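You operate a simulated robot arm through the tools that you are given. There is no shell and no other tool. Be economical: measure what you need, move in short steps, check, and stop when the job is done.

You run a simulated two-armed robot. Do the job below in one go: nothing can be reset, and whatever is moved stays where it is left.

## Task
Take the rag from the top of the window table and lay it out flat on the top of the ledger table.
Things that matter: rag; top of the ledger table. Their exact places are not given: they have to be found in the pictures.

It is judged by the outcome, as a careful person would: the job done as asked, and still so three seconds after it is handed in. It fails if anything else is knocked over, pushed out of place, dropped, spilled or broken.

## Robot
Two 7-joint arms with two-finger parallel grippers on one trunk, on a base that drives. Base frame: it is fixed to the floor where the robot stands at the start and does not move with it; the origin is under the middle of the robot, x ahead of it, y to its left, z up; the surface under the hand at the start is at about z = 74. Lengths are in cm, angles in degrees, forces in N, time in s.
The left shoulder is at the start at [5, 15.8, 98.3], the right one opposite. With the tool pointing down near the work surface each hand reaches from about 24 to 66 cm from the robot's upright axis, wherever it stands, measured 20 degrees to its own side. Places, roughly: top of the ledger table [-140, 50, 70]. Payload 3.91 kg a hand.
The tool frame of a hand sits at the grasp point between the pads (the TCP): z along the fingers, y along the line on which they close. The tips reach 3 cm beyond it. The gripper opens to 11 cm. The fingers are 2 cm wide and 1 cm thick; the gripper's body (4.8 by 11.2 cm) begins 5.5 cm behind the TCP.
Orientation is that of the tool frame in the base frame, as a unit quaternion [x, y, z, w]. With the fingers straight down and closing along the base's y, the tool's x points along the base's -x, its y along +y and its z along -z.

## Interface
- The arms move only by the tool jog_arm. It takes "left_series", "right_series" or both (then of equal length, played together; a hand with none holds still); each is text: rows parted by semicolons, each of 7 numbers parted by spaces: the shift along the base's x, y, z in mm, then the turn, a rotation vector about the base's x, y, z in degrees, then the opening, from 0 (shut) to 1 (fully open). In form: tx ty tz ax ay az gripper; .... A call has 1 to 8 rows; each row is the pose to reach, as a shift and turn from the pose commanded when the call began. Each row takes 0.2 s and may step no farther than 5 cm and 8.6 degrees from the row before; otherwise, or with a gripper value out of range, the whole call is refused. Where a pose cannot be reached the arm comes as near as it can. A force on the tool above 40 N (or 10 N above the force at the start of the call, whichever is more), or a blocked arm, ends the call early, and 0.2 s more pass. The fingers move at their own pace (about 15.3 cm/s each) and stop on an object; they squeeze with about 31 N. The grip force told is the motor's: it shows also when the fingers shut on nothing. Time passes only in rows, and 0.2 s behind the last, so rows that repeat a pose let the fingers close. The reply holds the time, the measured pose of the TCP, the force on the tool along the base axes, the opening and the grip force, in the units named above and with some noise, with the torque about the TCP (base axes, N m) and any sound that the robot's microphone picked up, and new pictures: "show" is both (left out), scene, wrist or none (wrist: the cameras of the hands that moved).
- Cameras (640 x 400 px; columns grow to the right, rows downward): "scene" is now at [12.59, -0.71, 112.36]; the picture's right is [-0.02, -1.00, 0.00], its down [-0.49, 0.01, -0.87] and it looks along [0.87, -0.01, -0.49] (base axes); focal length 249 px, centre (320, 200). "left" rides on the left gripper at [7.2, -1.7, -10.3] in its tool frame; the picture's right is [0.23, 0.97, 0.00], its down [-0.76, 0.18, -0.62] and it looks along [-0.61, 0.14, 0.78] (tool axes); focal length 222 px, centre (320, 200). "right" rides on the right gripper at [7.2, 1.7, -10.3] in its tool frame; the picture's right is [-0.23, 0.97, 0.00], its down [-0.76, -0.18, -0.62] and it looks along [-0.61, -0.14, 0.78] (tool axes); focal length 222 px, centre (320, 200).
- slide_trunk(by): slides the trunk up (or, below 0, down) by that many cm; the arms and the scene camera ride with it, the base frame stays. It gives what a move gives, with no picture.
- base_move(legs): drives the robot by 1 to 6 legs, each [ahead, turn to the left] in cm and degrees, along the robot's own axes; the way and the turn of a leg run together, so that a leg with both is an arc; at most 150 cm and 180 degrees a leg. The arms and the cameras ride along, it lands a little off, and it stops where it bumps. It gives what a move gives, and a new picture of the scene camera.
- turn_head(pan, tilt): turns the head with the scene camera to pan (to the left, within 80 degrees either way) and tilt (down, from -29 to 69), counted from straight ahead of the robot. It gives what a move gives, and a new picture of the scene camera.
- pixel_to_xyz(camera, pixels): there is no depth. For up to 12 entries [column, row, z] of the newest picture of that camera ("zoom" is the newest enlarged one), the place [x, y] in the base frame at which the ray of that pixel passes the height z, good to about 0.3 cm, but the place of the scene camera against the robot may be out by one fixed shift of up to 1.2 cm in any direction. The clock stands still meanwhile.
- close_up(camera, box): a new picture of the part [left, top, right, bottom] of that camera's present view, enlarged. The clock stands still meanwhile.
- job_done(): hands the job in; it is judged then, once.

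Go step by step. Measure first, check grasps and placings, and put right what went wrong. The budget is 80 turns and 260 pictures, counting those below and the enlarged ones. Unless the task says otherwise, let go and move clear before handing in, and close with one line.

The tools are called after "Call:" as name(argument=value, ...) on one line, values as JSON. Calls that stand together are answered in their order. jog_arm: Moves the arms, as the interface text tells. Its arguments: {"type":"object","properties":{"left_series":{"type":"string"},"right_series":{"type":"string"},"show":{"type":"string","enum":["both","scene","wrist","none"]}},"required":[]} The other tools are called the same way: slide_trunk (by) slides the trunk up or down; base_move (legs) drives the base; turn_head (pan, tilt) turns the head that bears the scene camera; pixel_to_xyz (camera, pixels) gives the place at which the rays of pixels pass given heights; close_up (camera, box) takes an enlarged picture of a part of a camera's view; job_done () hands the job in.

At the start:

```text
t: 0.0
left_tcp_pos: [45.38, 25.45, 87.49]
left_orientation: [0.0, 1.0, 0.0, 0.0]
left_contact_force: [0.5, 0.1, -0.5]
left_moment: [-0.01, -0.04, 0.0]
left_width: 10.99
left_grip_force: 0.1
right_tcp_pos: [47.82, -18.51, 90.57]
right_orientation: [0.001, 1.0, 0.0, 0.0]
right_contact_force: [0.6, 0.0, 0.2]
right_moment: [0.0, 0.01, 0.0]
right_width: 10.99
right_grip_force: 0.2
trunk travel left (down, up): [-22.5, 25.7]
robot x, y, heading: [-0.16, -0.03, -0.0]
head pan, tilt: [-1.0, 29.2]
```

scene: 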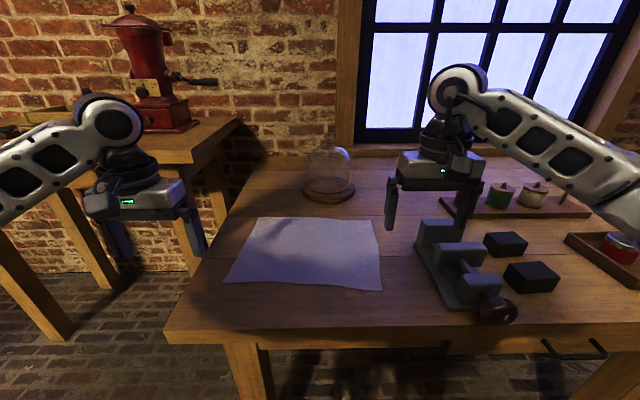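
right: 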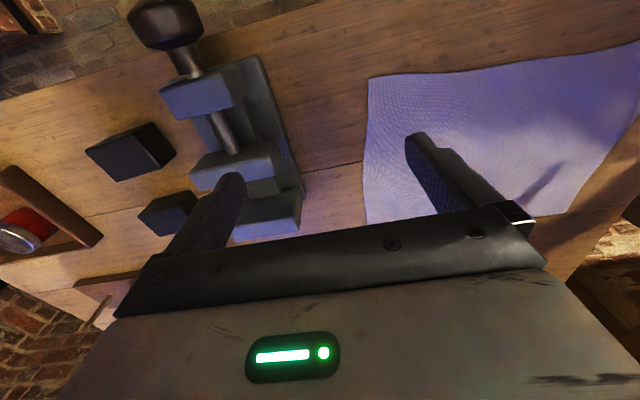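
left: 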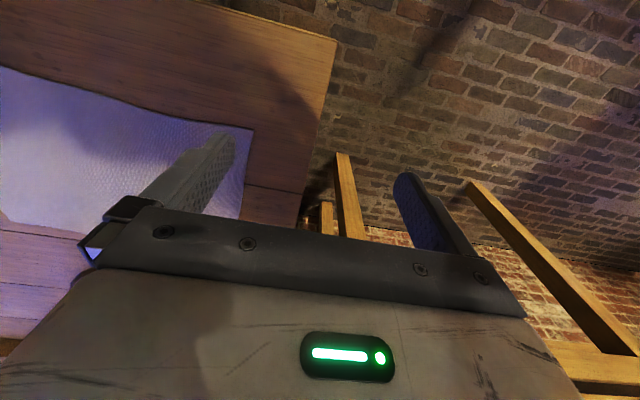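

The rag lies flat on the window table, with corners near (258,217), (374,221), (383,291) and (223,284). I'll measure those corners and the table edge.

Call:
pixel_to_xyz(camera="scene", pixels=[[258, 217, 74], [374, 221, 74], [383, 291, 74], [223, 284, 74], [165, 335, 74], [430, 280, 74], [420, 225, 80], [328, 195, 74], [640, 322, 74], [245, 160, 74]])

Call:
close_up(camera="scene", box=[160, 140, 480, 340])

```text
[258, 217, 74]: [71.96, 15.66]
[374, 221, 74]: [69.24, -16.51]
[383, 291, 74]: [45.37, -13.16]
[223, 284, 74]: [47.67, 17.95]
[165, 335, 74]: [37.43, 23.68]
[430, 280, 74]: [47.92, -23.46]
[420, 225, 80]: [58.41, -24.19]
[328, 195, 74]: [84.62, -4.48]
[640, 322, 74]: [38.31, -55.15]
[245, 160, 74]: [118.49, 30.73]
```

```text
2.00 times, centred on (320, 240) of scene
```

zoom: 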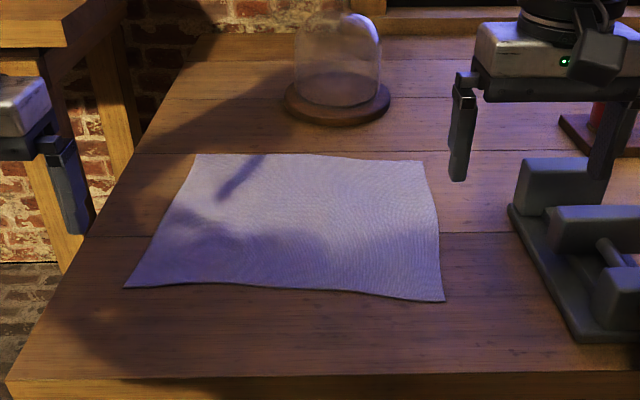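

The rag measures about 31 x 25 cm. Before I grasp it, I'll look left and right for the ledger table and any obstacles.

Call:
turn_head(pan=80, tilt=25)

Call:
turn_head(pan=-80, tilt=25)

```text
t: 1.5
left_tcp_pos: [45.3, 25.5, 87.35]
left_orientation: [0.0, 1.0, 0.001, 0.0]
left_contact_force: [0.2, -0.5, 0.2]
left_moment: [-0.03, 0.02, 0.0]
left_width: 11.02
left_grip_force: 0.1
right_tcp_pos: [47.88, -18.52, 90.52]
right_orientation: [0.0, 1.0, 0.0, 0.0]
right_contact_force: [-0.1, 0.3, 0.8]
right_moment: [-0.01, -0.02, -0.02]
right_width: 11.0
right_grip_force: 0.1
trunk travel left (down, up): [-22.5, 25.7]
robot x, y, heading: [0.17, -0.13, 0.1]
head pan, tilt: [80.0, 25.0]
```

scene: 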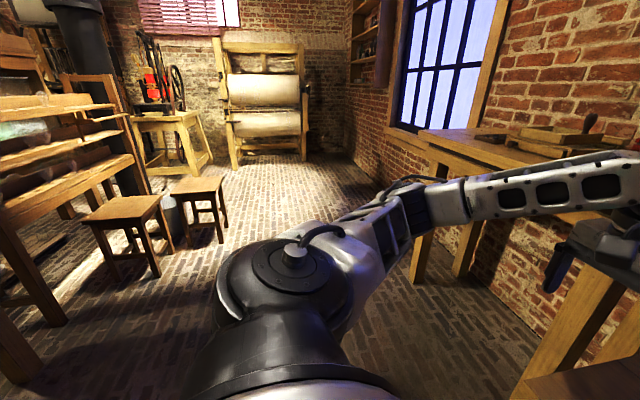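

```text
t: 4.0
left_tcp_pos: [45.49, 25.53, 87.58]
left_orientation: [0.0, 1.0, -0.001, 0.001]
left_contact_force: [-0.2, 0.6, -0.3]
left_moment: [0.02, 0.0, 0.01]
left_width: 10.98
left_grip_force: 0.1
right_tcp_pos: [47.86, -18.57, 90.61]
right_orientation: [0.0, 1.0, 0.0, 0.0]
right_contact_force: [0.1, 0.3, -0.2]
right_moment: [0.04, 0.01, -0.04]
right_width: 10.99
right_grip_force: 0.1
trunk travel left (down, up): [-22.5, 25.7]
robot x, y, heading: [-0.06, 0.24, 0.0]
head pan, tilt: [-80.0, 25.0]
```

scene: 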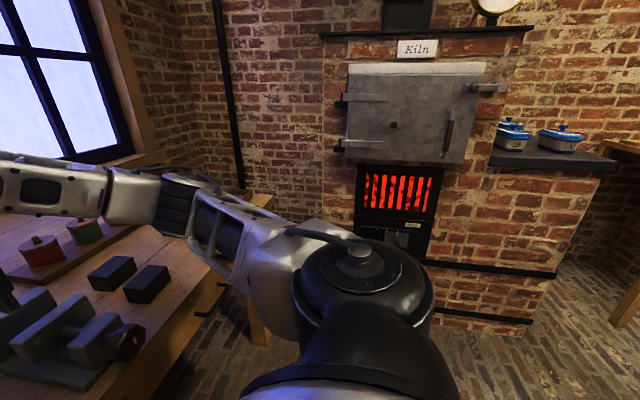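

The ledger table must be behind the robot. I'll back off a little, turn left and look for it.

Call:
base_move(legs=[[-30, 0], [0, 90]])

Call:
turn_head(pan=50, tilt=25)

```text
t: 9.9
left_tcp_pos: [-55.26, 45.83, 87.5]
left_orientation: [-0.701, 0.713, 0.0, 0.0]
left_contact_force: [0.1, 0.3, -0.7]
left_moment: [0.0, 0.01, 0.02]
left_width: 10.99
left_grip_force: 0.0
right_tcp_pos: [-11.31, 47.67, 90.54]
right_orientation: [-0.702, 0.712, 0.0, 0.0]
right_contact_force: [0.0, 0.5, 0.7]
right_moment: [0.01, -0.01, 0.01]
right_width: 10.99
right_grip_force: 0.2
trunk travel left (down, up): [-22.5, 25.7]
robot x, y, heading: [-30.36, 0.35, 89.1]
head pan, tilt: [-80.0, 25.0]
```

scene: 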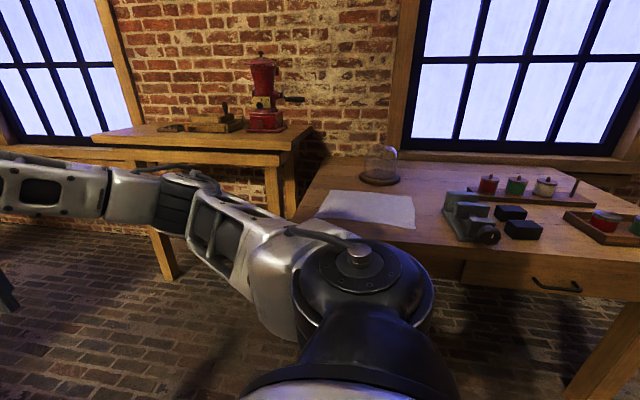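

```text
t: 12.0
left_tcp_pos: [-55.34, 45.75, 87.49]
left_orientation: [-0.702, 0.713, 0.0, 0.0]
left_contact_force: [-0.1, -0.7, -0.3]
left_moment: [-0.03, 0.04, 0.0]
left_width: 11.0
left_grip_force: 0.1
right_tcp_pos: [-11.29, 47.52, 90.65]
right_orientation: [-0.702, 0.712, 0.001, 0.0]
right_contact_force: [-0.2, -0.4, 0.0]
right_moment: [0.01, -0.03, 0.01]
right_width: 10.98
right_grip_force: 0.0
trunk travel left (down, up): [-22.5, 25.7]
robot x, y, heading: [-30.53, 0.24, 89.1]
head pan, tilt: [50.0, 25.0]
```

scene: 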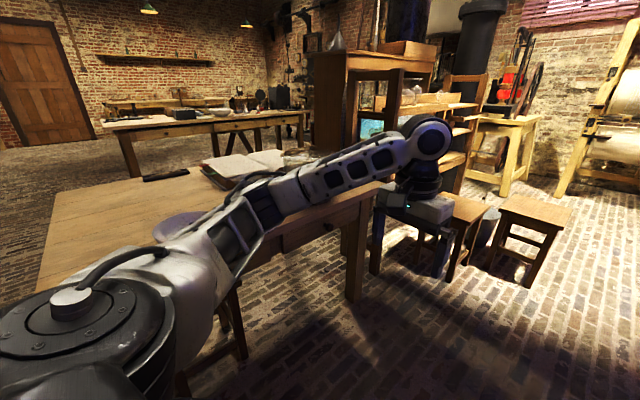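

The table with the open book must be the ledger table. I'll pan further to see all of its top.

Call:
turn_head(pan=80, tilt=32)

Call:
pixel_to_xyz(camera="scene", pixels=[[400, 184, 70], [58, 190, 70], [235, 170, 70]])

```text
t: 12.9
left_tcp_pos: [-55.26, 45.98, 87.45]
left_orientation: [-0.702, 0.713, 0.001, 0.0]
left_contact_force: [0.4, 0.4, -0.9]
left_moment: [0.02, -0.01, -0.01]
left_width: 10.99
left_grip_force: 0.2
right_tcp_pos: [-11.35, 47.57, 90.6]
right_orientation: [-0.701, 0.713, 0.0, 0.0]
right_contact_force: [0.7, 0.5, 0.2]
right_moment: [-0.02, -0.02, -0.02]
right_width: 11.0
right_grip_force: 0.0
trunk travel left (down, up): [-22.5, 25.7]
robot x, y, heading: [-30.57, -0.07, 88.9]
head pan, tilt: [80.0, 32.0]
```

scene: 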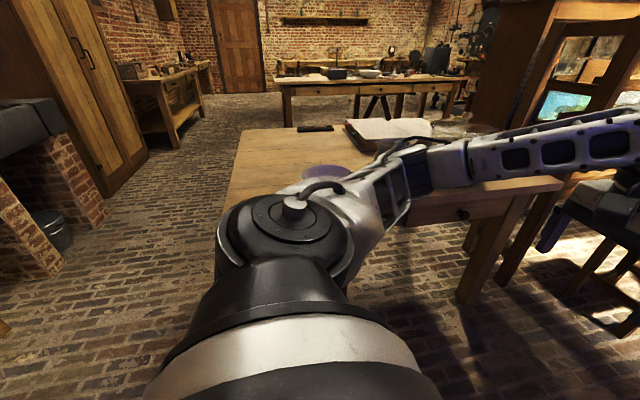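

```text
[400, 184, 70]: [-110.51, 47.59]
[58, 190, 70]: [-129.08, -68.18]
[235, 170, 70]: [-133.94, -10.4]
```

The book lies toward the far side of the table. I'll turn the base to face the table and get an unobstructed view.

Call:
base_move(legs=[[0, 75]])

Call:
turn_head(pan=0, tilt=22)

```text
t: 16.6
left_tcp_pos: [-80.92, -12.99, 87.55]
left_orientation: [0.992, -0.128, 0.0, 0.0]
left_contact_force: [-0.3, 0.2, -0.7]
left_moment: [-0.04, -0.01, 0.0]
left_width: 11.01
left_grip_force: 0.0
right_tcp_pos: [-72.31, 30.01, 90.66]
right_orientation: [0.992, -0.128, 0.0, 0.0]
right_contact_force: [0.5, -0.3, 0.1]
right_moment: [0.03, 0.02, -0.01]
right_width: 11.01
right_grip_force: 0.0
trunk travel left (down, up): [-22.5, 25.7]
robot x, y, heading: [-30.76, 0.27, 165.0]
head pan, tilt: [80.0, 32.0]
```

scene: 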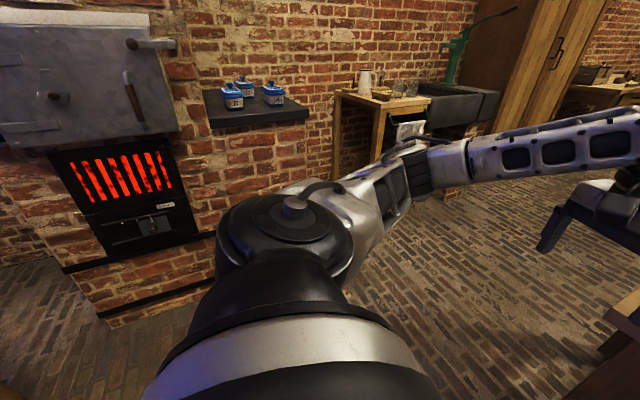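

```text
t: 18.1
left_tcp_pos: [-80.94, -13.03, 87.45]
left_orientation: [0.992, -0.128, 0.001, 0.0]
left_contact_force: [0.0, 0.9, 0.2]
left_moment: [-0.03, -0.02, -0.01]
left_width: 10.99
left_grip_force: 0.1
right_tcp_pos: [-72.16, 30.12, 90.58]
right_orientation: [0.992, -0.128, 0.0, 0.001]
right_contact_force: [-0.4, -0.2, 0.4]
right_moment: [0.01, 0.01, -0.04]
right_width: 11.02
right_grip_force: 0.0
trunk travel left (down, up): [-22.5, 25.7]
robot x, y, heading: [-30.75, -0.08, 165.1]
head pan, tilt: [0.0, 22.0]
```

scene: 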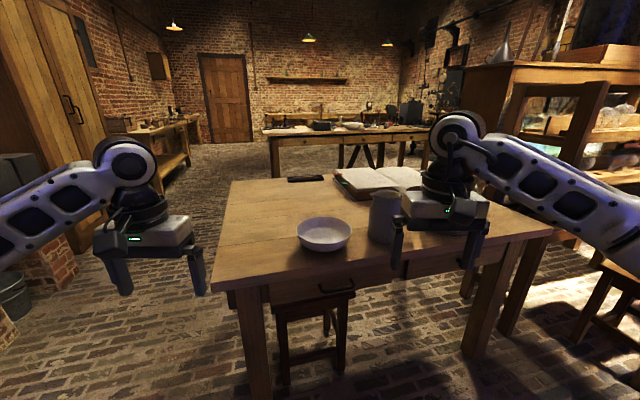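

The top holds a bowl at (323,235), a jug at (385,217), a book around (375,180) and a dark case at (305,178). I'll measure the free area.

Call:
pixel_to_xyz(camera="scene", pixels=[[212, 291, 70], [232, 180, 70], [553, 235, 70], [298, 240, 72], [350, 238, 72], [324, 252, 70], [370, 238, 70], [385, 243, 70], [288, 181, 70], [326, 178, 70], [335, 180, 70], [352, 199, 70]])

Call:
close_up(camera="scene", box=[200, 150, 570, 300])

```text
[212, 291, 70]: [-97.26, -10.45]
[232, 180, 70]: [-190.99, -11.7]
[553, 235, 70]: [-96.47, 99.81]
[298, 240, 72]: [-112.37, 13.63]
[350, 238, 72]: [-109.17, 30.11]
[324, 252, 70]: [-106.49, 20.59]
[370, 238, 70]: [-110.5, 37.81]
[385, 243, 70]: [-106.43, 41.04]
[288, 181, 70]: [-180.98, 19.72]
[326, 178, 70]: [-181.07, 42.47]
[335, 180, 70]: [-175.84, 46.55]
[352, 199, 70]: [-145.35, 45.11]
```

```text
1.73 times, centred on (385, 225) of scene
```

zoom: 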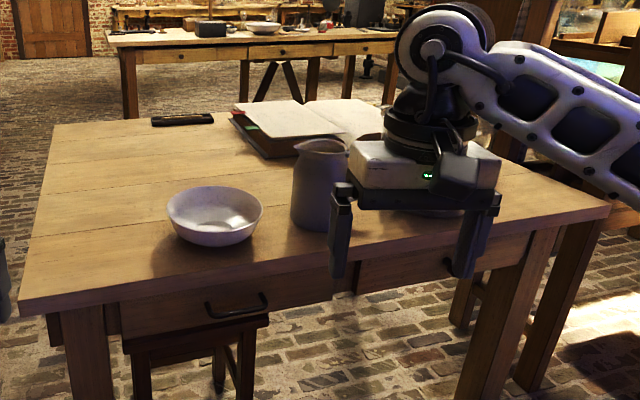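

There is a free area on the table's left part, roughly x -175..-122 and y -10..42, which I can reach from its y = -11 side. I'll check the floor room there.

Call:
turn_head(pan=45, tilt=35)

```text
t: 19.3
left_tcp_pos: [-80.83, -13.13, 87.41]
left_orientation: [0.992, -0.128, 0.0, -0.001]
left_contact_force: [0.8, -0.3, 0.3]
left_moment: [-0.01, -0.01, -0.02]
left_width: 11.01
left_grip_force: 0.1
right_tcp_pos: [-72.17, 30.03, 90.58]
right_orientation: [0.992, -0.129, 0.001, 0.0]
right_contact_force: [-0.2, 1.0, 0.0]
right_moment: [0.01, 0.0, 0.0]
right_width: 11.01
right_grip_force: 0.0
trunk travel left (down, up): [-22.5, 25.7]
robot x, y, heading: [-30.28, -0.01, 165.3]
head pan, tilt: [45.0, 35.0]
```

scene: 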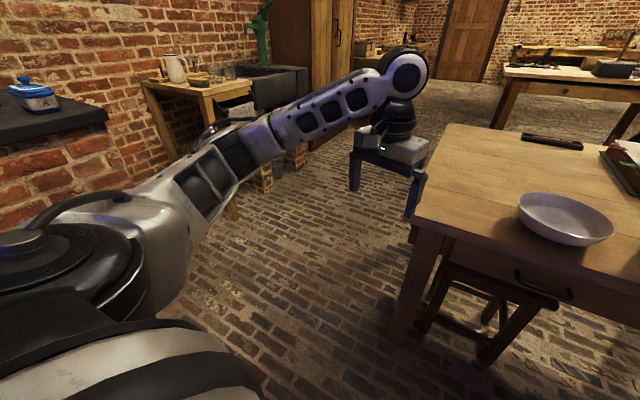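

Call:
pixel_to_xyz(camera="scene", pixels=[[235, 215, 0], [262, 190, 0], [300, 165, 0], [390, 335, 0], [105, 118, 88], [250, 85, 75], [307, 68, 75], [440, 122, 70], [412, 212, 70], [545, 240, 70], [575, 245, 70]])

```text
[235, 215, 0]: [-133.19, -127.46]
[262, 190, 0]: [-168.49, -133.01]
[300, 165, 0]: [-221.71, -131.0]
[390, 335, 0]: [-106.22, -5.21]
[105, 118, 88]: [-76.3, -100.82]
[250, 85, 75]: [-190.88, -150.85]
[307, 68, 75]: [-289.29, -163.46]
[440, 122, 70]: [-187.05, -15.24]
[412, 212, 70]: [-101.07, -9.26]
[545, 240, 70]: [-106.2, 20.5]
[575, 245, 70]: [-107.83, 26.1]
```

There's plenty of floor on the ledger table's left side, clear back to about y = -125. I'm going back to the window table to grasp the rag.

Call:
base_move(legs=[[0, -165.2]])

Call:
turn_head(pan=0, tilt=35)

```text
t: 26.4
left_tcp_pos: [15.05, 25.04, 87.41]
left_orientation: [0.004, 1.0, 0.0, 0.0]
left_contact_force: [0.0, 0.1, -0.2]
left_moment: [0.01, 0.03, 0.03]
left_width: 10.99
left_grip_force: 0.1
right_tcp_pos: [17.08, -18.9, 90.75]
right_orientation: [0.005, 1.0, 0.0, 0.0]
right_contact_force: [-0.7, -0.7, -0.7]
right_moment: [0.01, -0.03, -0.01]
right_width: 11.02
right_grip_force: 0.1
trunk travel left (down, up): [-22.5, 25.7]
robot x, y, heading: [-30.58, -0.29, -0.5]
head pan, tilt: [45.0, 35.0]
```

scene: 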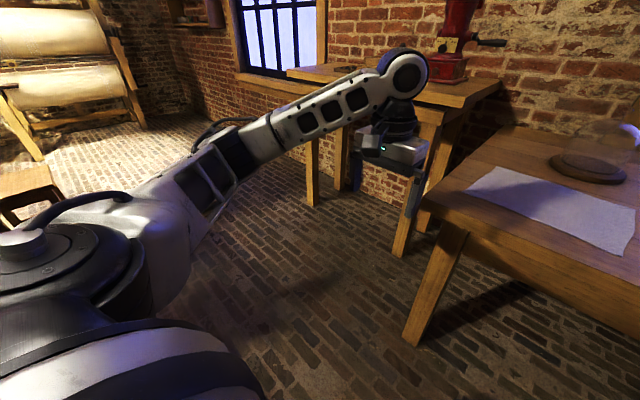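

```text
t: 27.6
left_tcp_pos: [15.05, 25.15, 87.46]
left_orientation: [0.004, 1.0, 0.0, 0.0]
left_contact_force: [-0.4, -0.1, 0.0]
left_moment: [0.01, -0.01, -0.03]
left_width: 10.99
left_grip_force: 0.0
right_tcp_pos: [17.11, -18.79, 90.66]
right_orientation: [0.004, 1.0, 0.0, 0.0]
right_contact_force: [0.0, 0.7, 0.0]
right_moment: [0.02, 0.01, 0.01]
right_width: 11.01
right_grip_force: 0.1
trunk travel left (down, up): [-22.5, 25.7]
robot x, y, heading: [-30.53, -0.14, -0.5]
head pan, tilt: [0.0, 35.0]
```

scene: 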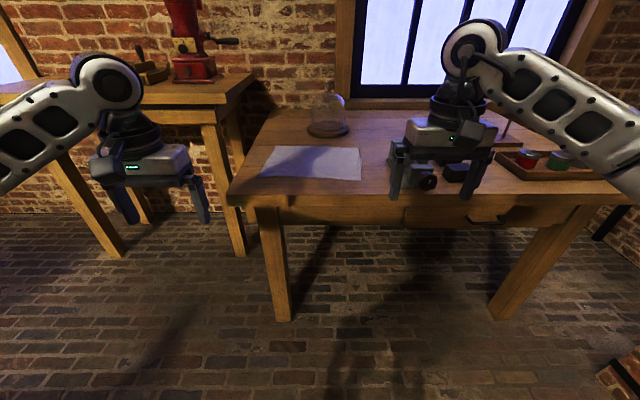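

I'll turn both wrists by 90 degrees here, in free space, so the fingers close along x across the rag's near edge.

Call:
jog_arm(left_series="0 0 0 0 0 8.5 0.5;0 0 0 0 0 17 0.5;0 0 0 0 0 25.5 0.5;0 0 0 0 0 34 0.5;0 0 0 0 0 42.5 0.5;0 0 0 0 0 51 0.5;0 0 0 0 0 59.5 0.5;0 0 0 0 0 68 0.5", right_series="0 0 0 0 0 -8.5 0.5;0 0 0 0 0 -17 0.5;0 0 0 0 0 -25.5 0.5;0 0 0 0 0 -34 0.5;0 0 0 0 0 -42.5 0.5;0 0 0 0 0 -51 0.5;0 0 0 0 0 -59.5 0.5;0 0 0 0 0 -68 0.5", show="none")

Call:
jog_arm(left_series="0 0 30 0 0 8.5 0.5;0 0 50 0 0 17 0.5;0 0 50 0 0 22.5 0.5;0 0 50 0 0 22.5 0.5", right_series="0 20 20 0 0 -8.5 0.5;0 40 20 0 0 -17 0.5;0 40 20 0 0 -21.5 0.5;0 40 20 0 0 -21.5 0.5", show="none")

```text
t: 29.4
left_tcp_pos: [15.11, 24.93, 87.51]
left_orientation: [-0.556, 0.831, 0.0, 0.0]
left_contact_force: [0.4, -0.3, 0.3]
left_moment: [0.05, 0.03, 0.02]
left_width: 5.49
left_grip_force: 0.2
right_tcp_pos: [17.08, -18.74, 90.61]
right_orientation: [0.565, 0.825, 0.0, -0.001]
right_contact_force: [0.1, -0.1, -0.2]
right_moment: [0.02, -0.01, 0.02]
right_width: 5.48
right_grip_force: 0.0
trunk travel left (down, up): [-22.5, 25.7]
robot x, y, heading: [-30.91, 0.32, -0.4]
head pan, tilt: [0.0, 35.0]
```

```text
t: 30.4
left_tcp_pos: [15.03, 25.07, 92.32]
left_orientation: [0.708, -0.706, 0.001, 0.0]
left_contact_force: [-0.5, 0.5, 0.3]
left_moment: [0.01, 0.02, -0.04]
left_width: 5.49
left_grip_force: 0.0
right_tcp_pos: [17.18, -14.79, 92.6]
right_orientation: [0.708, 0.706, 0.0, 0.0]
right_contact_force: [-0.2, 0.0, -0.1]
right_moment: [-0.03, 0.02, -0.01]
right_width: 5.51
right_grip_force: 0.0
trunk travel left (down, up): [-22.5, 25.7]
robot x, y, heading: [-30.45, 0.1, -0.8]
head pan, tilt: [0.0, 35.0]
```

Both wrists are turned. I'll drive back up to the window table.

Call:
base_move(legs=[[30, 0.7]])

Call:
jog_arm(left_series="0 -30 0 0 0 0 0.5;0 -60 0 0 0 0 0.5;0 -90 0 0 0 0 0.5", right_series="0 10 0 0 0 0 0.5;0 20 0 0 0 0 0.5;0 30 0 0 0 0 0.5")

```text
t: 32.4
left_tcp_pos: [44.63, 25.13, 92.34]
left_orientation: [0.71, -0.705, -0.001, 0.0]
left_contact_force: [-0.5, -0.3, 0.1]
left_moment: [-0.05, 0.0, 0.0]
left_width: 5.47
left_grip_force: 0.1
right_tcp_pos: [47.1, -14.66, 92.57]
right_orientation: [0.705, 0.71, 0.0, 0.0]
right_contact_force: [0.0, 0.6, 1.3]
right_moment: [0.03, 0.01, -0.03]
right_width: 5.5
right_grip_force: 0.0
trunk travel left (down, up): [-22.5, 25.7]
robot x, y, heading: [-0.86, -0.36, -0.4]
head pan, tilt: [0.0, 35.0]
```

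scene: 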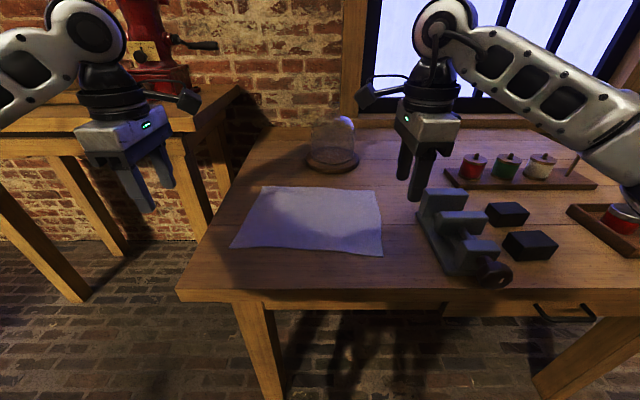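

```text
t: 33.2
left_tcp_pos: [44.83, 16.11, 92.41]
left_orientation: [0.71, -0.704, 0.0, 0.0]
left_contact_force: [-0.6, -0.1, -0.7]
left_moment: [0.0, 0.01, 0.0]
left_width: 5.52
left_grip_force: 0.0
right_tcp_pos: [47.16, -11.65, 92.47]
right_orientation: [0.705, 0.709, 0.0, 0.0]
right_contact_force: [-0.1, 0.1, -1.0]
right_moment: [0.01, 0.02, -0.02]
right_width: 5.5
right_grip_force: 0.1
trunk travel left (down, up): [-22.5, 25.7]
robot x, y, heading: [-0.79, 0.28, -0.5]
head pan, tilt: [0.0, 35.0]
```

scene: 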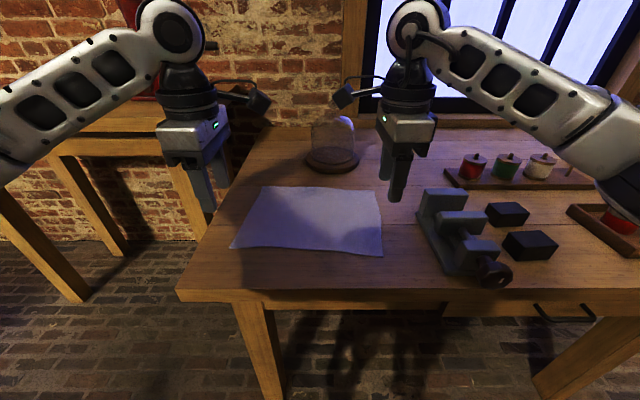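
right: 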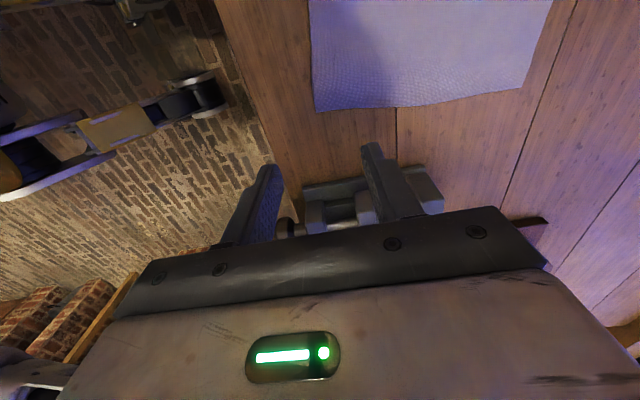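
left: 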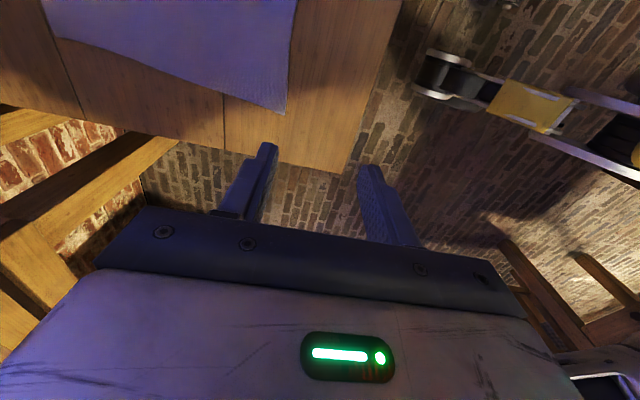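

I'll pin down the near corners: (314,110) in the right wrist view, (287,113) in the left wrist view, and both again in the scene view.

Call:
pixel_to_xyz(camera="right", pixels=[[314, 110, 74], [311, 50, 74], [522, 86, 74]])

Call:
pixel_to_xyz(camera="left", pixels=[[287, 113, 74], [292, 40, 74], [52, 37, 74], [349, 173, 74]])

Call:
pixel_to_xyz(camera="scene", pixels=[[231, 247, 74], [383, 256, 74], [262, 186, 74], [376, 190, 74], [300, 251, 74]])

```text
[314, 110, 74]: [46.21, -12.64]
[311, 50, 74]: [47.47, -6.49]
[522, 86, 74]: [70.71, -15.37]
```

```text
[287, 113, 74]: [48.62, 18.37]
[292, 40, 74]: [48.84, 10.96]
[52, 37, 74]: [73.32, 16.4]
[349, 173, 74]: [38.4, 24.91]
```

```text
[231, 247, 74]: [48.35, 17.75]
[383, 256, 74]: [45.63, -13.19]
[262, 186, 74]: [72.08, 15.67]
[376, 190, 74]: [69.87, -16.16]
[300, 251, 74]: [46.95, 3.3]
```

The near edge runs from (48.5, 18) to (46, -12.8). I'll move both hands over it just inside the corners and descend to TCP z 79.

Call:
jog_arm(left_series="25 0 0 0 0 0 0.5;50 0 0 0 0 0 0.5;50 0 -45 0 0 0 0.5;50 0 -90 0 0 0 0.5;50 0 -134 0 0 0 0.5;50 0 -134 0 0 0 0.5", right_series="4 6 0 0 0 0 0.5;4 6 0 0 0 0 0.5;4 6 -45 0 0 0 0.5;4 6 -90 0 0 0 0.5;4 6 -134 0 0 0 0.5;4 6 -134 0 0 0 0.5")

```text
t: 34.6
left_tcp_pos: [49.9, 16.37, 79.12]
left_orientation: [0.709, -0.705, 0.0, 0.0]
left_contact_force: [0.7, -0.1, 0.3]
left_moment: [0.02, -0.02, 0.0]
left_width: 5.52
left_grip_force: 0.1
right_tcp_pos: [47.62, -11.16, 79.33]
right_orientation: [0.704, 0.71, 0.0, 0.0]
right_contact_force: [-0.2, 0.8, -0.5]
right_moment: [0.04, -0.01, -0.03]
right_width: 5.47
right_grip_force: 0.0
trunk travel left (down, up): [-22.5, 25.7]
robot x, y, heading: [-0.45, -0.12, 0.0]
head pan, tilt: [0.0, 35.0]
```

scene: 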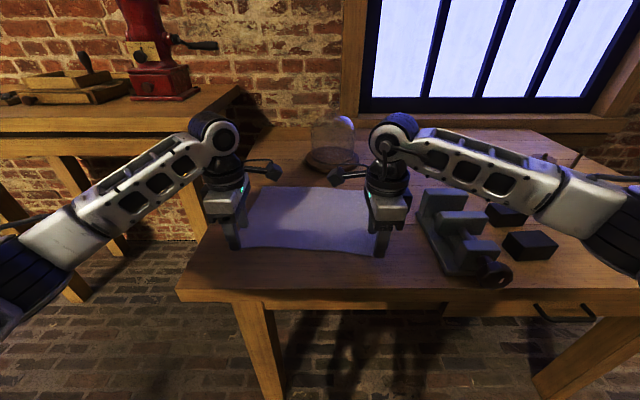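
right: 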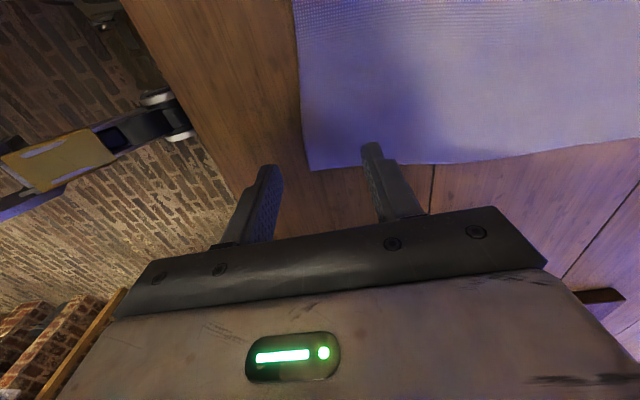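
left: 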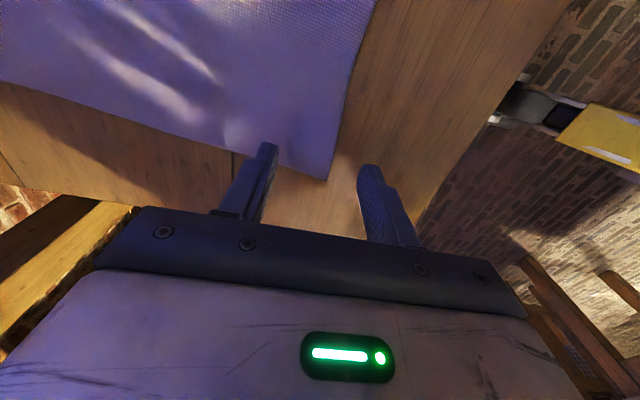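

The fingers straddle the edge close to the corners. I'll shift each hand 8 mm inward and go down until the tips just touch.

Call:
jog_arm(left_series="0 -8 0 0 0 0 0.5;0 -8 -10 0 0 0 0.5;0 -8 -17 0 0 0 0.5;0 -8 -20 0 0 0 0.5", right_series="0 8 0 0 0 0 0.5;0 8 -10 0 0 0 0.5;0 8 -18 0 0 0 0.5;0 8 -22 0 0 0 0.5")

```text
t: 35.6
left_tcp_pos: [49.72, 15.4, 77.22]
left_orientation: [0.71, -0.704, 0.001, -0.001]
left_contact_force: [0.8, 0.6, 3.8]
left_moment: [0.05, -0.15, 0.02]
left_width: 5.54
left_grip_force: 0.1
right_tcp_pos: [47.47, -10.43, 77.12]
right_orientation: [0.704, 0.71, 0.001, 0.001]
right_contact_force: [0.0, -0.2, 4.3]
right_moment: [0.02, -0.13, -0.01]
right_width: 5.48
right_grip_force: 0.2
trunk travel left (down, up): [-22.5, 25.7]
robot x, y, heading: [-0.52, -0.15, -0.1]
head pan, tilt: [0.0, 35.0]
```

scene: 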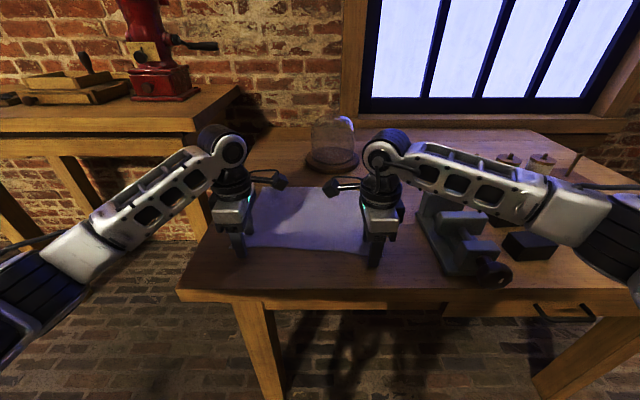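
right: 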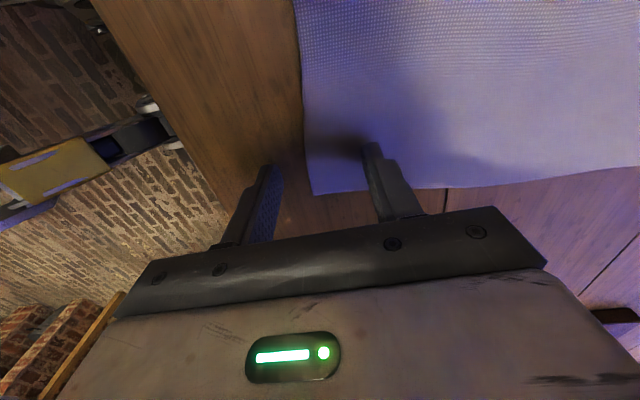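
left: 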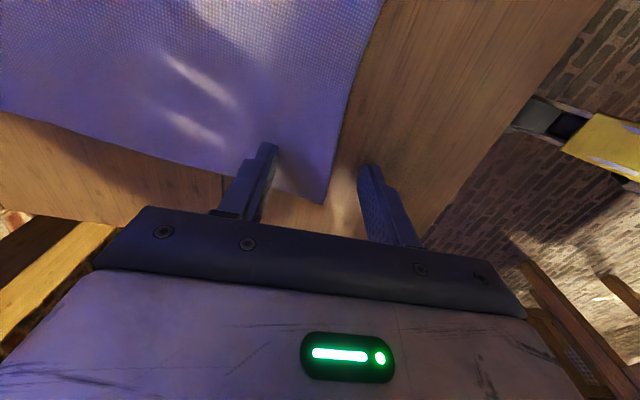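

The tips press on the table with about 4 N each. I'll close both grippers.

Call:
jog_arm(left_series="0 0 0 0 0 0 0.25;0 0 0 0 0 0 0;0 0 0 0 0 0 0;0 0 0 0 0 0 0", right_series="0 0 0 0 0 0 0.25;0 0 0 0 0 0 0;0 0 0 0 0 0 0;0 0 0 0 0 0 0")

```text
t: 36.6
left_tcp_pos: [49.7, 15.41, 77.13]
left_orientation: [0.71, -0.705, 0.0, -0.001]
left_contact_force: [2.0, 0.8, 8.2]
left_moment: [0.03, -0.08, 0.01]
left_width: 0.24
left_grip_force: 31.3
right_tcp_pos: [47.43, -10.27, 77.04]
right_orientation: [0.705, 0.709, 0.001, 0.001]
right_contact_force: [3.0, 0.3, 8.0]
right_moment: [0.01, -0.11, -0.03]
right_width: 0.23
right_grip_force: 31.4
trunk travel left (down, up): [-22.5, 25.7]
robot x, y, heading: [-0.94, 0.15, -0.0]
head pan, tilt: [0.0, 35.0]
```

scene: 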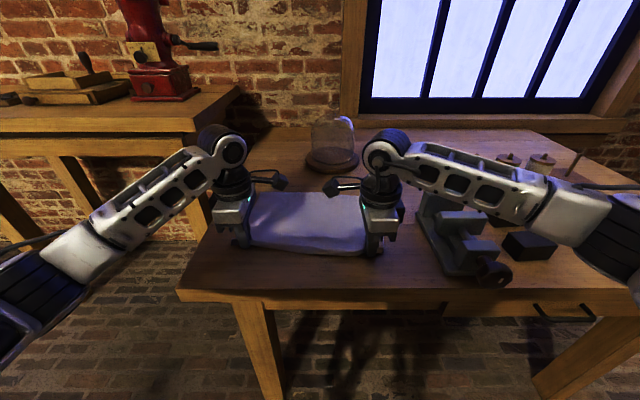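
right: 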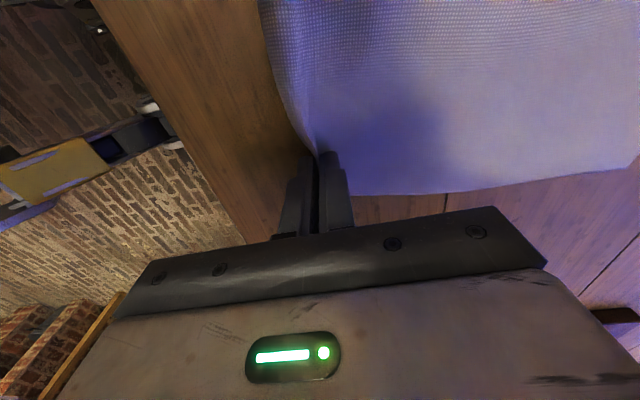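
left: 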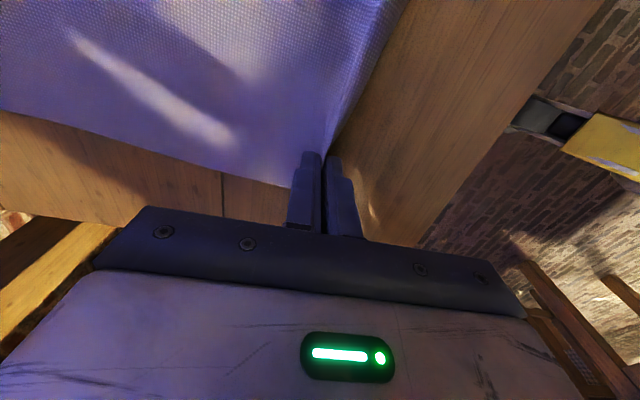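

Both hands have pinched cloth (width 0.24 cm). I'll lift them straight up together.

Call:
jog_arm(left_series="0 0 30 0 0 0 0;0 0 70 0 0 0 0;0 0 110 0 0 0 0;0 0 150 0 0 0 0;0 0 190 0 0 0 0;0 0 220 0 0 0 0", right_series="0 0 30 0 0 0 0;0 0 70 0 0 0 0;0 0 110 0 0 0 0;0 0 150 0 0 0 0;0 0 190 0 0 0 0;0 0 220 0 0 0 0")

```text
t: 38.0
left_tcp_pos: [49.64, 15.39, 99.36]
left_orientation: [0.709, -0.705, 0.0, 0.0]
left_contact_force: [0.1, 0.1, -0.7]
left_moment: [0.01, -0.01, 0.0]
left_width: 0.22
left_grip_force: 30.6
right_tcp_pos: [47.6, -10.41, 99.15]
right_orientation: [0.704, 0.71, 0.0, 0.0]
right_contact_force: [0.5, -0.1, -1.1]
right_moment: [-0.03, -0.03, 0.02]
right_width: 0.26
right_grip_force: 30.7
trunk travel left (down, up): [-22.5, 25.7]
robot x, y, heading: [-0.97, 0.17, -0.3]
head pan, tilt: [0.0, 35.0]
```

scene: 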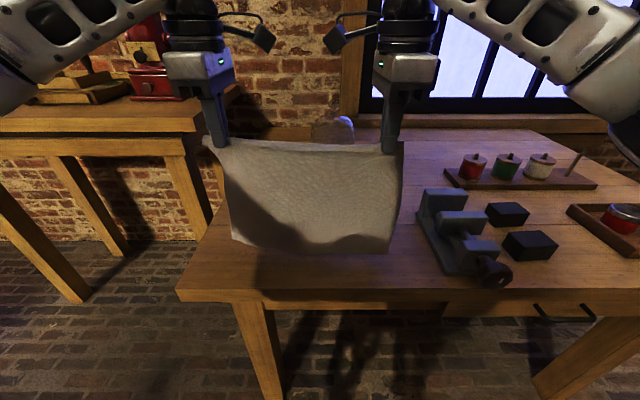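
right: 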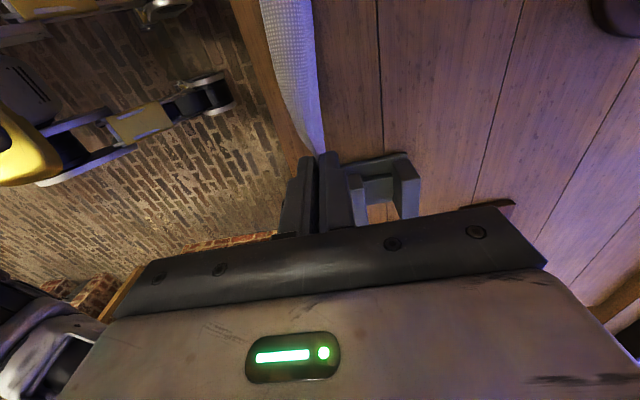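
left: 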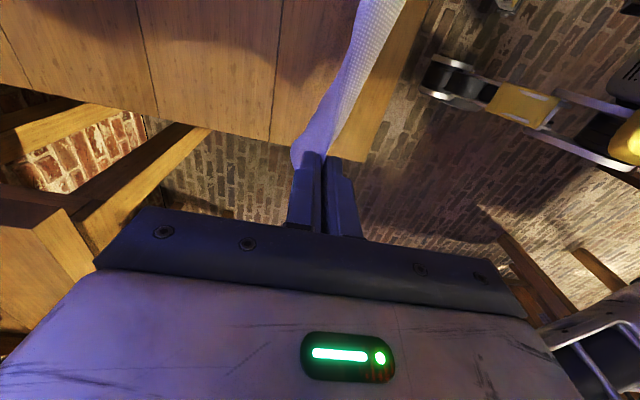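

The rag hangs cleanly from both hands. I'll raise the trunk so its lower edge clears everything, then back away and turn left.

Call:
slide_trunk(by=18)

Call:
base_move(legs=[[-42, 0], [0, 90]])

```text
t: 40.0
left_tcp_pos: [49.79, 15.43, 117.14]
left_orientation: [0.71, -0.704, 0.0, 0.0]
left_contact_force: [0.6, -0.1, -0.2]
left_moment: [0.01, -0.01, 0.02]
left_width: 0.22
left_grip_force: 30.9
right_tcp_pos: [47.63, -10.37, 117.21]
right_orientation: [0.705, 0.709, 0.0, 0.0]
right_contact_force: [-0.5, 0.0, -0.1]
right_moment: [0.0, -0.02, 0.02]
right_width: 0.23
right_grip_force: 31.2
trunk travel left (down, up): [-40.5, 7.7]
robot x, y, heading: [-1.03, -0.14, -0.1]
head pan, tilt: [0.0, 35.0]
```

```text
t: 46.5
left_tcp_pos: [-60.38, 49.85, 117.24]
left_orientation: [1.0, 0.02, 0.0, 0.0]
left_contact_force: [0.0, -0.3, -0.5]
left_moment: [-0.02, 0.01, -0.03]
left_width: 0.23
left_grip_force: 30.9
right_tcp_pos: [-34.54, 48.75, 117.04]
right_orientation: [-0.02, 1.0, 0.0, 0.0]
right_contact_force: [-0.4, 0.0, 0.0]
right_moment: [-0.05, 0.02, -0.02]
right_width: 0.21
right_grip_force: 30.5
trunk travel left (down, up): [-40.5, 7.7]
robot x, y, heading: [-43.05, 0.23, 91.6]
head pan, tilt: [0.0, 35.0]
```

scene: 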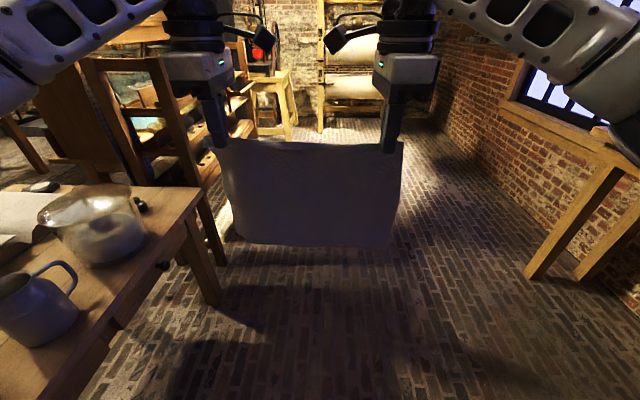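

The rag is held well. I'll reverse 58 cm, turn to face -x, and stop there to check.

Call:
base_move(legs=[[-58, 0], [0, 88.4]])

```text
t: 53.6
left_tcp_pos: [-92.43, -73.29, 117.15]
left_orientation: [0.708, 0.706, 0.0, 0.0]
left_contact_force: [-0.1, -0.5, -0.5]
left_moment: [0.04, -0.04, -0.04]
left_width: 0.23
left_grip_force: 30.6
right_tcp_pos: [-89.92, -47.49, 117.13]
right_orientation: [-0.706, 0.708, 0.0, 0.0]
right_contact_force: [0.1, -1.0, 0.0]
right_moment: [-0.02, 0.0, -0.01]
right_width: 0.23
right_grip_force: 30.9
trunk travel left (down, up): [-40.5, 7.7]
robot x, y, heading: [-41.36, -58.34, 179.2]
head pan, tilt: [0.0, 35.0]
```

scene: 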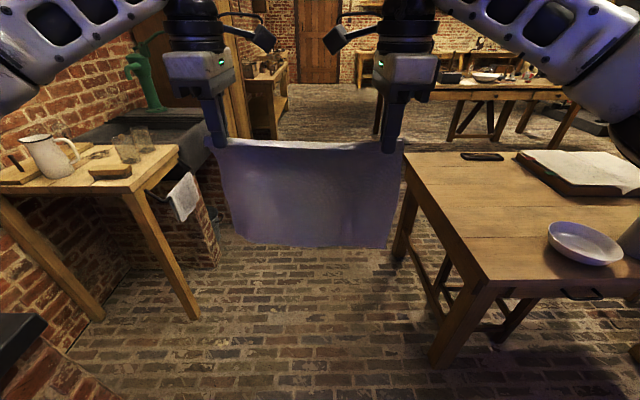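

The way is clear between the side table and the ledger table. I'll drive 104 cm ahead and turn right to face the ledger table.

Call:
base_move(legs=[[104, 0.8], [0, -90]])

```text
t: 62.8
left_tcp_pos: [-162.98, -8.32, 117.23]
left_orientation: [1.0, 0.009, 0.0, 0.0]
left_contact_force: [1.0, -0.2, 0.5]
left_moment: [-0.03, -0.02, 0.02]
left_width: 0.2
left_grip_force: 31.0
right_tcp_pos: [-137.24, -10.04, 117.19]
right_orientation: [-0.009, 1.0, 0.001, 0.0]
right_contact_force: [-0.5, 0.8, -0.3]
right_moment: [-0.01, 0.02, 0.06]
right_width: 0.25
right_grip_force: 30.8
trunk travel left (down, up): [-40.5, 7.7]
robot x, y, heading: [-146.88, -58.64, 90.9]
head pan, tilt: [0.0, 35.0]
```

scene: 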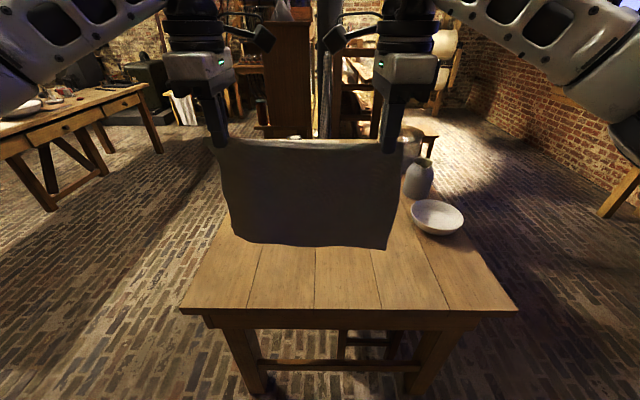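

I'm in front of the ledger table, with the rag over its left end. I'll measure the table edge and the bowl from here.

Call:
pixel_to_xyz(camera="scene", pixels=[[181, 310, 70], [516, 310, 70], [350, 310, 70], [412, 212, 73], [462, 215, 73], [428, 233, 71]])

```text
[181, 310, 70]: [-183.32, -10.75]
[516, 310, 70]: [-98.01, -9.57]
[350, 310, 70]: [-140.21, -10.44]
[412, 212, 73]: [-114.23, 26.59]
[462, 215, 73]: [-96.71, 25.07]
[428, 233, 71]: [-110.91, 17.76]
```

The table's near edge is at y ≈ -10.5 and the bowl is well to the right, at x > -115. I'll drive 10 cm closer, extend the hands 14 cm forward, then lower the trunk by 16.

Call:
base_move(legs=[[10, -0.9]])

Call:
jog_arm(left_series="0 40 0 0 0 0 0;0 80 0 0 0 0 0;0 120 0 0 0 0 0;0 140 0 0 0 0 0;0 140 0 0 0 0 0", right_series="0 40 0 0 0 0 0;0 80 0 0 0 0 0;0 120 0 0 0 0 0;0 155 0 0 0 0 0;0 155 0 0 0 0 0", show="scene")

```text
t: 64.0
left_tcp_pos: [-162.08, 2.07, 117.16]
left_orientation: [1.0, 0.0, 0.0, 0.0]
left_contact_force: [0.1, 0.2, -0.9]
left_moment: [-0.02, -0.01, 0.03]
left_width: 0.25
left_grip_force: 30.5
right_tcp_pos: [-136.54, -0.2, 117.1]
right_orientation: [-0.001, 1.0, 0.0, 0.0]
right_contact_force: [0.1, 0.1, -0.2]
right_moment: [-0.04, 0.05, 0.04]
right_width: 0.25
right_grip_force: 31.2
trunk travel left (down, up): [-40.5, 7.7]
robot x, y, heading: [-147.09, -48.43, 89.5]
head pan, tilt: [0.0, 35.0]
```

scene: 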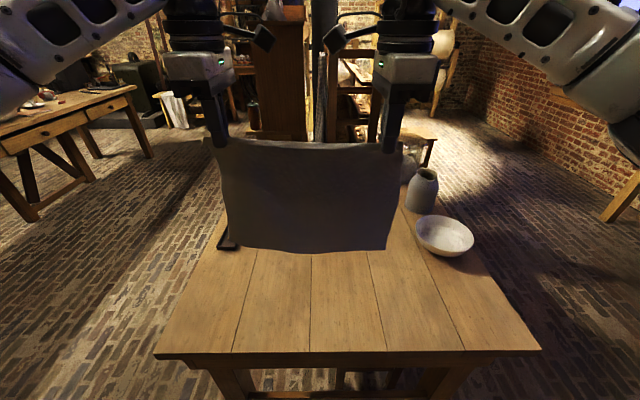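

```text
t: 65.2
left_tcp_pos: [-162.76, 11.74, 116.2]
left_orientation: [1.0, -0.003, 0.001, -0.001]
left_contact_force: [17.0, 0.4, -1.3]
left_moment: [-0.02, -0.4, -0.01]
left_width: 0.26
left_grip_force: 31.2
left hand out of reach, approached as far as the arm can: row 3, 4, 5
right_tcp_pos: [-135.51, 10.87, 115.84]
right_orientation: [-0.004, 1.0, 0.001, -0.002]
right_contact_force: [-18.2, 1.0, 0.2]
right_moment: [0.02, 0.48, 0.03]
right_width: 0.22
right_grip_force: 30.8
right hand out of reach, approached as far as the arm can: row 3, 4, 5
trunk travel left (down, up): [-40.5, 7.7]
robot x, y, heading: [-146.93, -48.34, 89.5]
head pan, tilt: [0.0, 35.0]
```

scene: 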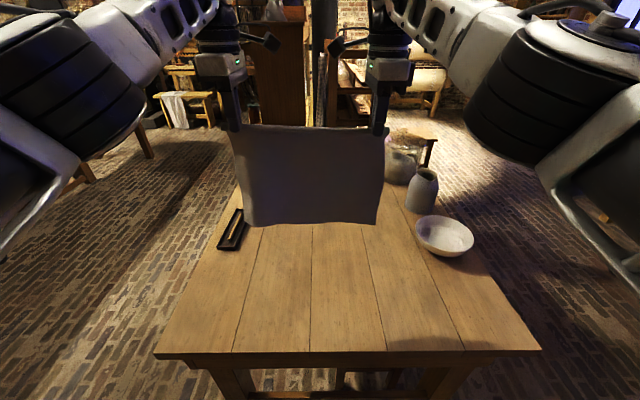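

The hands ran out of reach at this height and are stretching the rag sideways by about 17 N. I'll draw them back, then lower with the arms, since they reach farther when lower.

Call:
jog_arm(left_series="0 -50 0 0 0 0 0;0 -50 -40 0 0 0 0;0 -50 -80 0 0 0 0;0 -50 -120 0 0 0 0;0 -50 -160 0 0 0 0;0 -50 -160 0 0 0 0", right_series="0 -47 0 0 0 0 0;0 -47 -40 0 0 0 0;0 -47 -80 0 0 0 0;0 -47 -120 0 0 0 0;0 -47 -160 0 0 0 0;0 -47 -160 0 0 0 0", show="scene")

```text
t: 65.5
left_tcp_pos: [-164.15, 11.31, 115.94]
left_orientation: [0.999, 0.042, 0.029, 0.011]
left_contact_force: [13.8, 0.6, -0.5]
left_moment: [0.01, -0.35, -0.01]
left_width: 0.25
left_grip_force: 31.2
right_tcp_pos: [-134.52, 10.59, 115.64]
right_orientation: [0.036, 0.999, -0.009, -0.026]
right_contact_force: [-14.6, 0.5, -0.1]
right_moment: [0.02, 0.36, 0.0]
right_width: 0.24
right_grip_force: 31.3
trunk travel left (down, up): [-40.5, 7.7]
robot x, y, heading: [-146.75, -48.23, 89.4]
head pan, tilt: [0.0, 35.0]
stopped in row 1 (left hand): the force on the tool passed its limit at 50 N (the readings are from after the stop); the commanded pose is now the measured one
```

scene: 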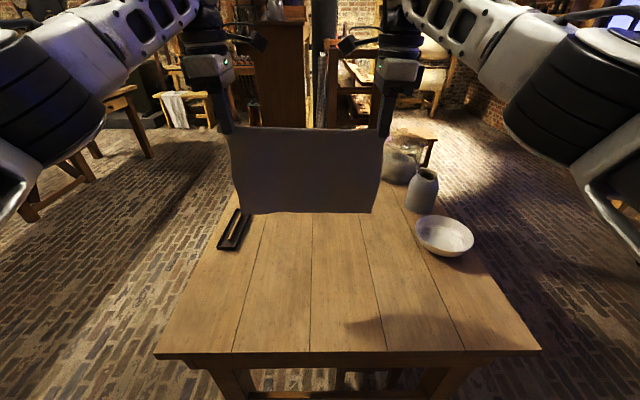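

The pull stopped because the rag was tight, and the hands are now 29.6 cm apart instead of 25.8. I'll bring them together gently and straighten the wrists.

Call:
jog_arm(left_series="10 0 0 0 0 0 0;20 -5 0 0.5 1 -1.6 0;20 -15 0 1 2 -3.2 0;20 -25 0 1.3 3.3 -4.8 0;20 -35 0 1.3 3.3 -4.8 0", right_series="-10 0 0 0 0 0 0;-20 -5 0 0.3 -1 1.4 0;-20 -15 0 0.7 -2 2.8 0;-20 -25 0 1 -3 4.1 0;-20 -35 0 1 -3 4.1 0")

```text
t: 66.7
left_tcp_pos: [-162.6, 7.72, 115.87]
left_orientation: [1.0, 0.006, -0.002, 0.0]
left_contact_force: [-0.6, 0.5, -0.5]
left_moment: [0.02, 0.0, 0.01]
left_width: 0.24
left_grip_force: 30.9
right_tcp_pos: [-136.2, 6.96, 115.52]
right_orientation: [0.003, 1.0, 0.0, 0.001]
right_contact_force: [-1.1, -0.4, 0.3]
right_moment: [-0.02, 0.0, -0.04]
right_width: 0.25
right_grip_force: 31.4
trunk travel left (down, up): [-40.5, 7.7]
robot x, y, heading: [-147.02, -48.41, 89.4]
head pan, tilt: [0.0, 35.0]
```

scene: 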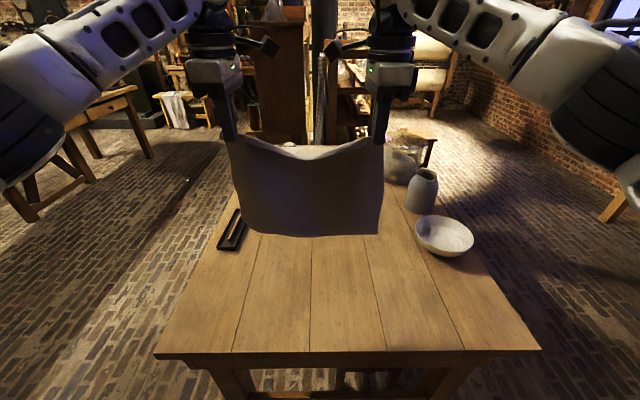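
right: 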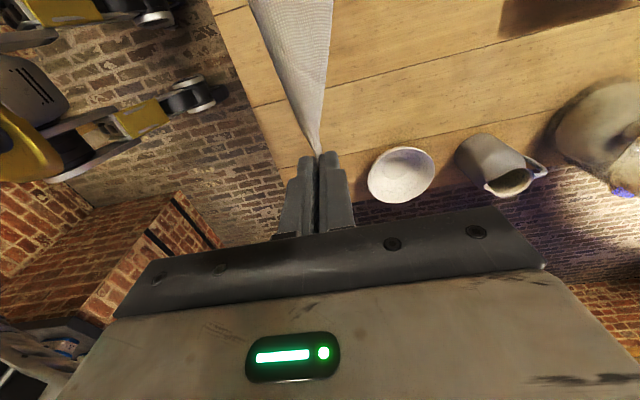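
left: 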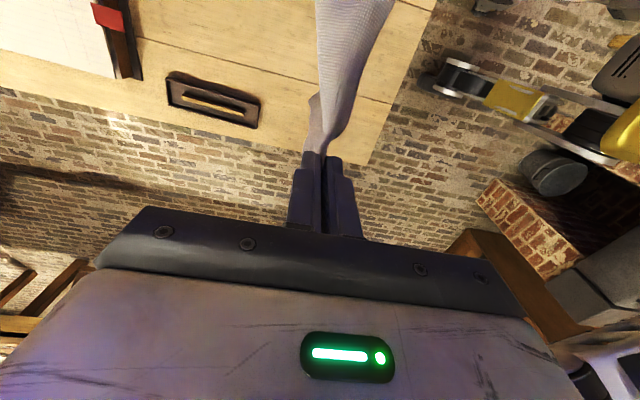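

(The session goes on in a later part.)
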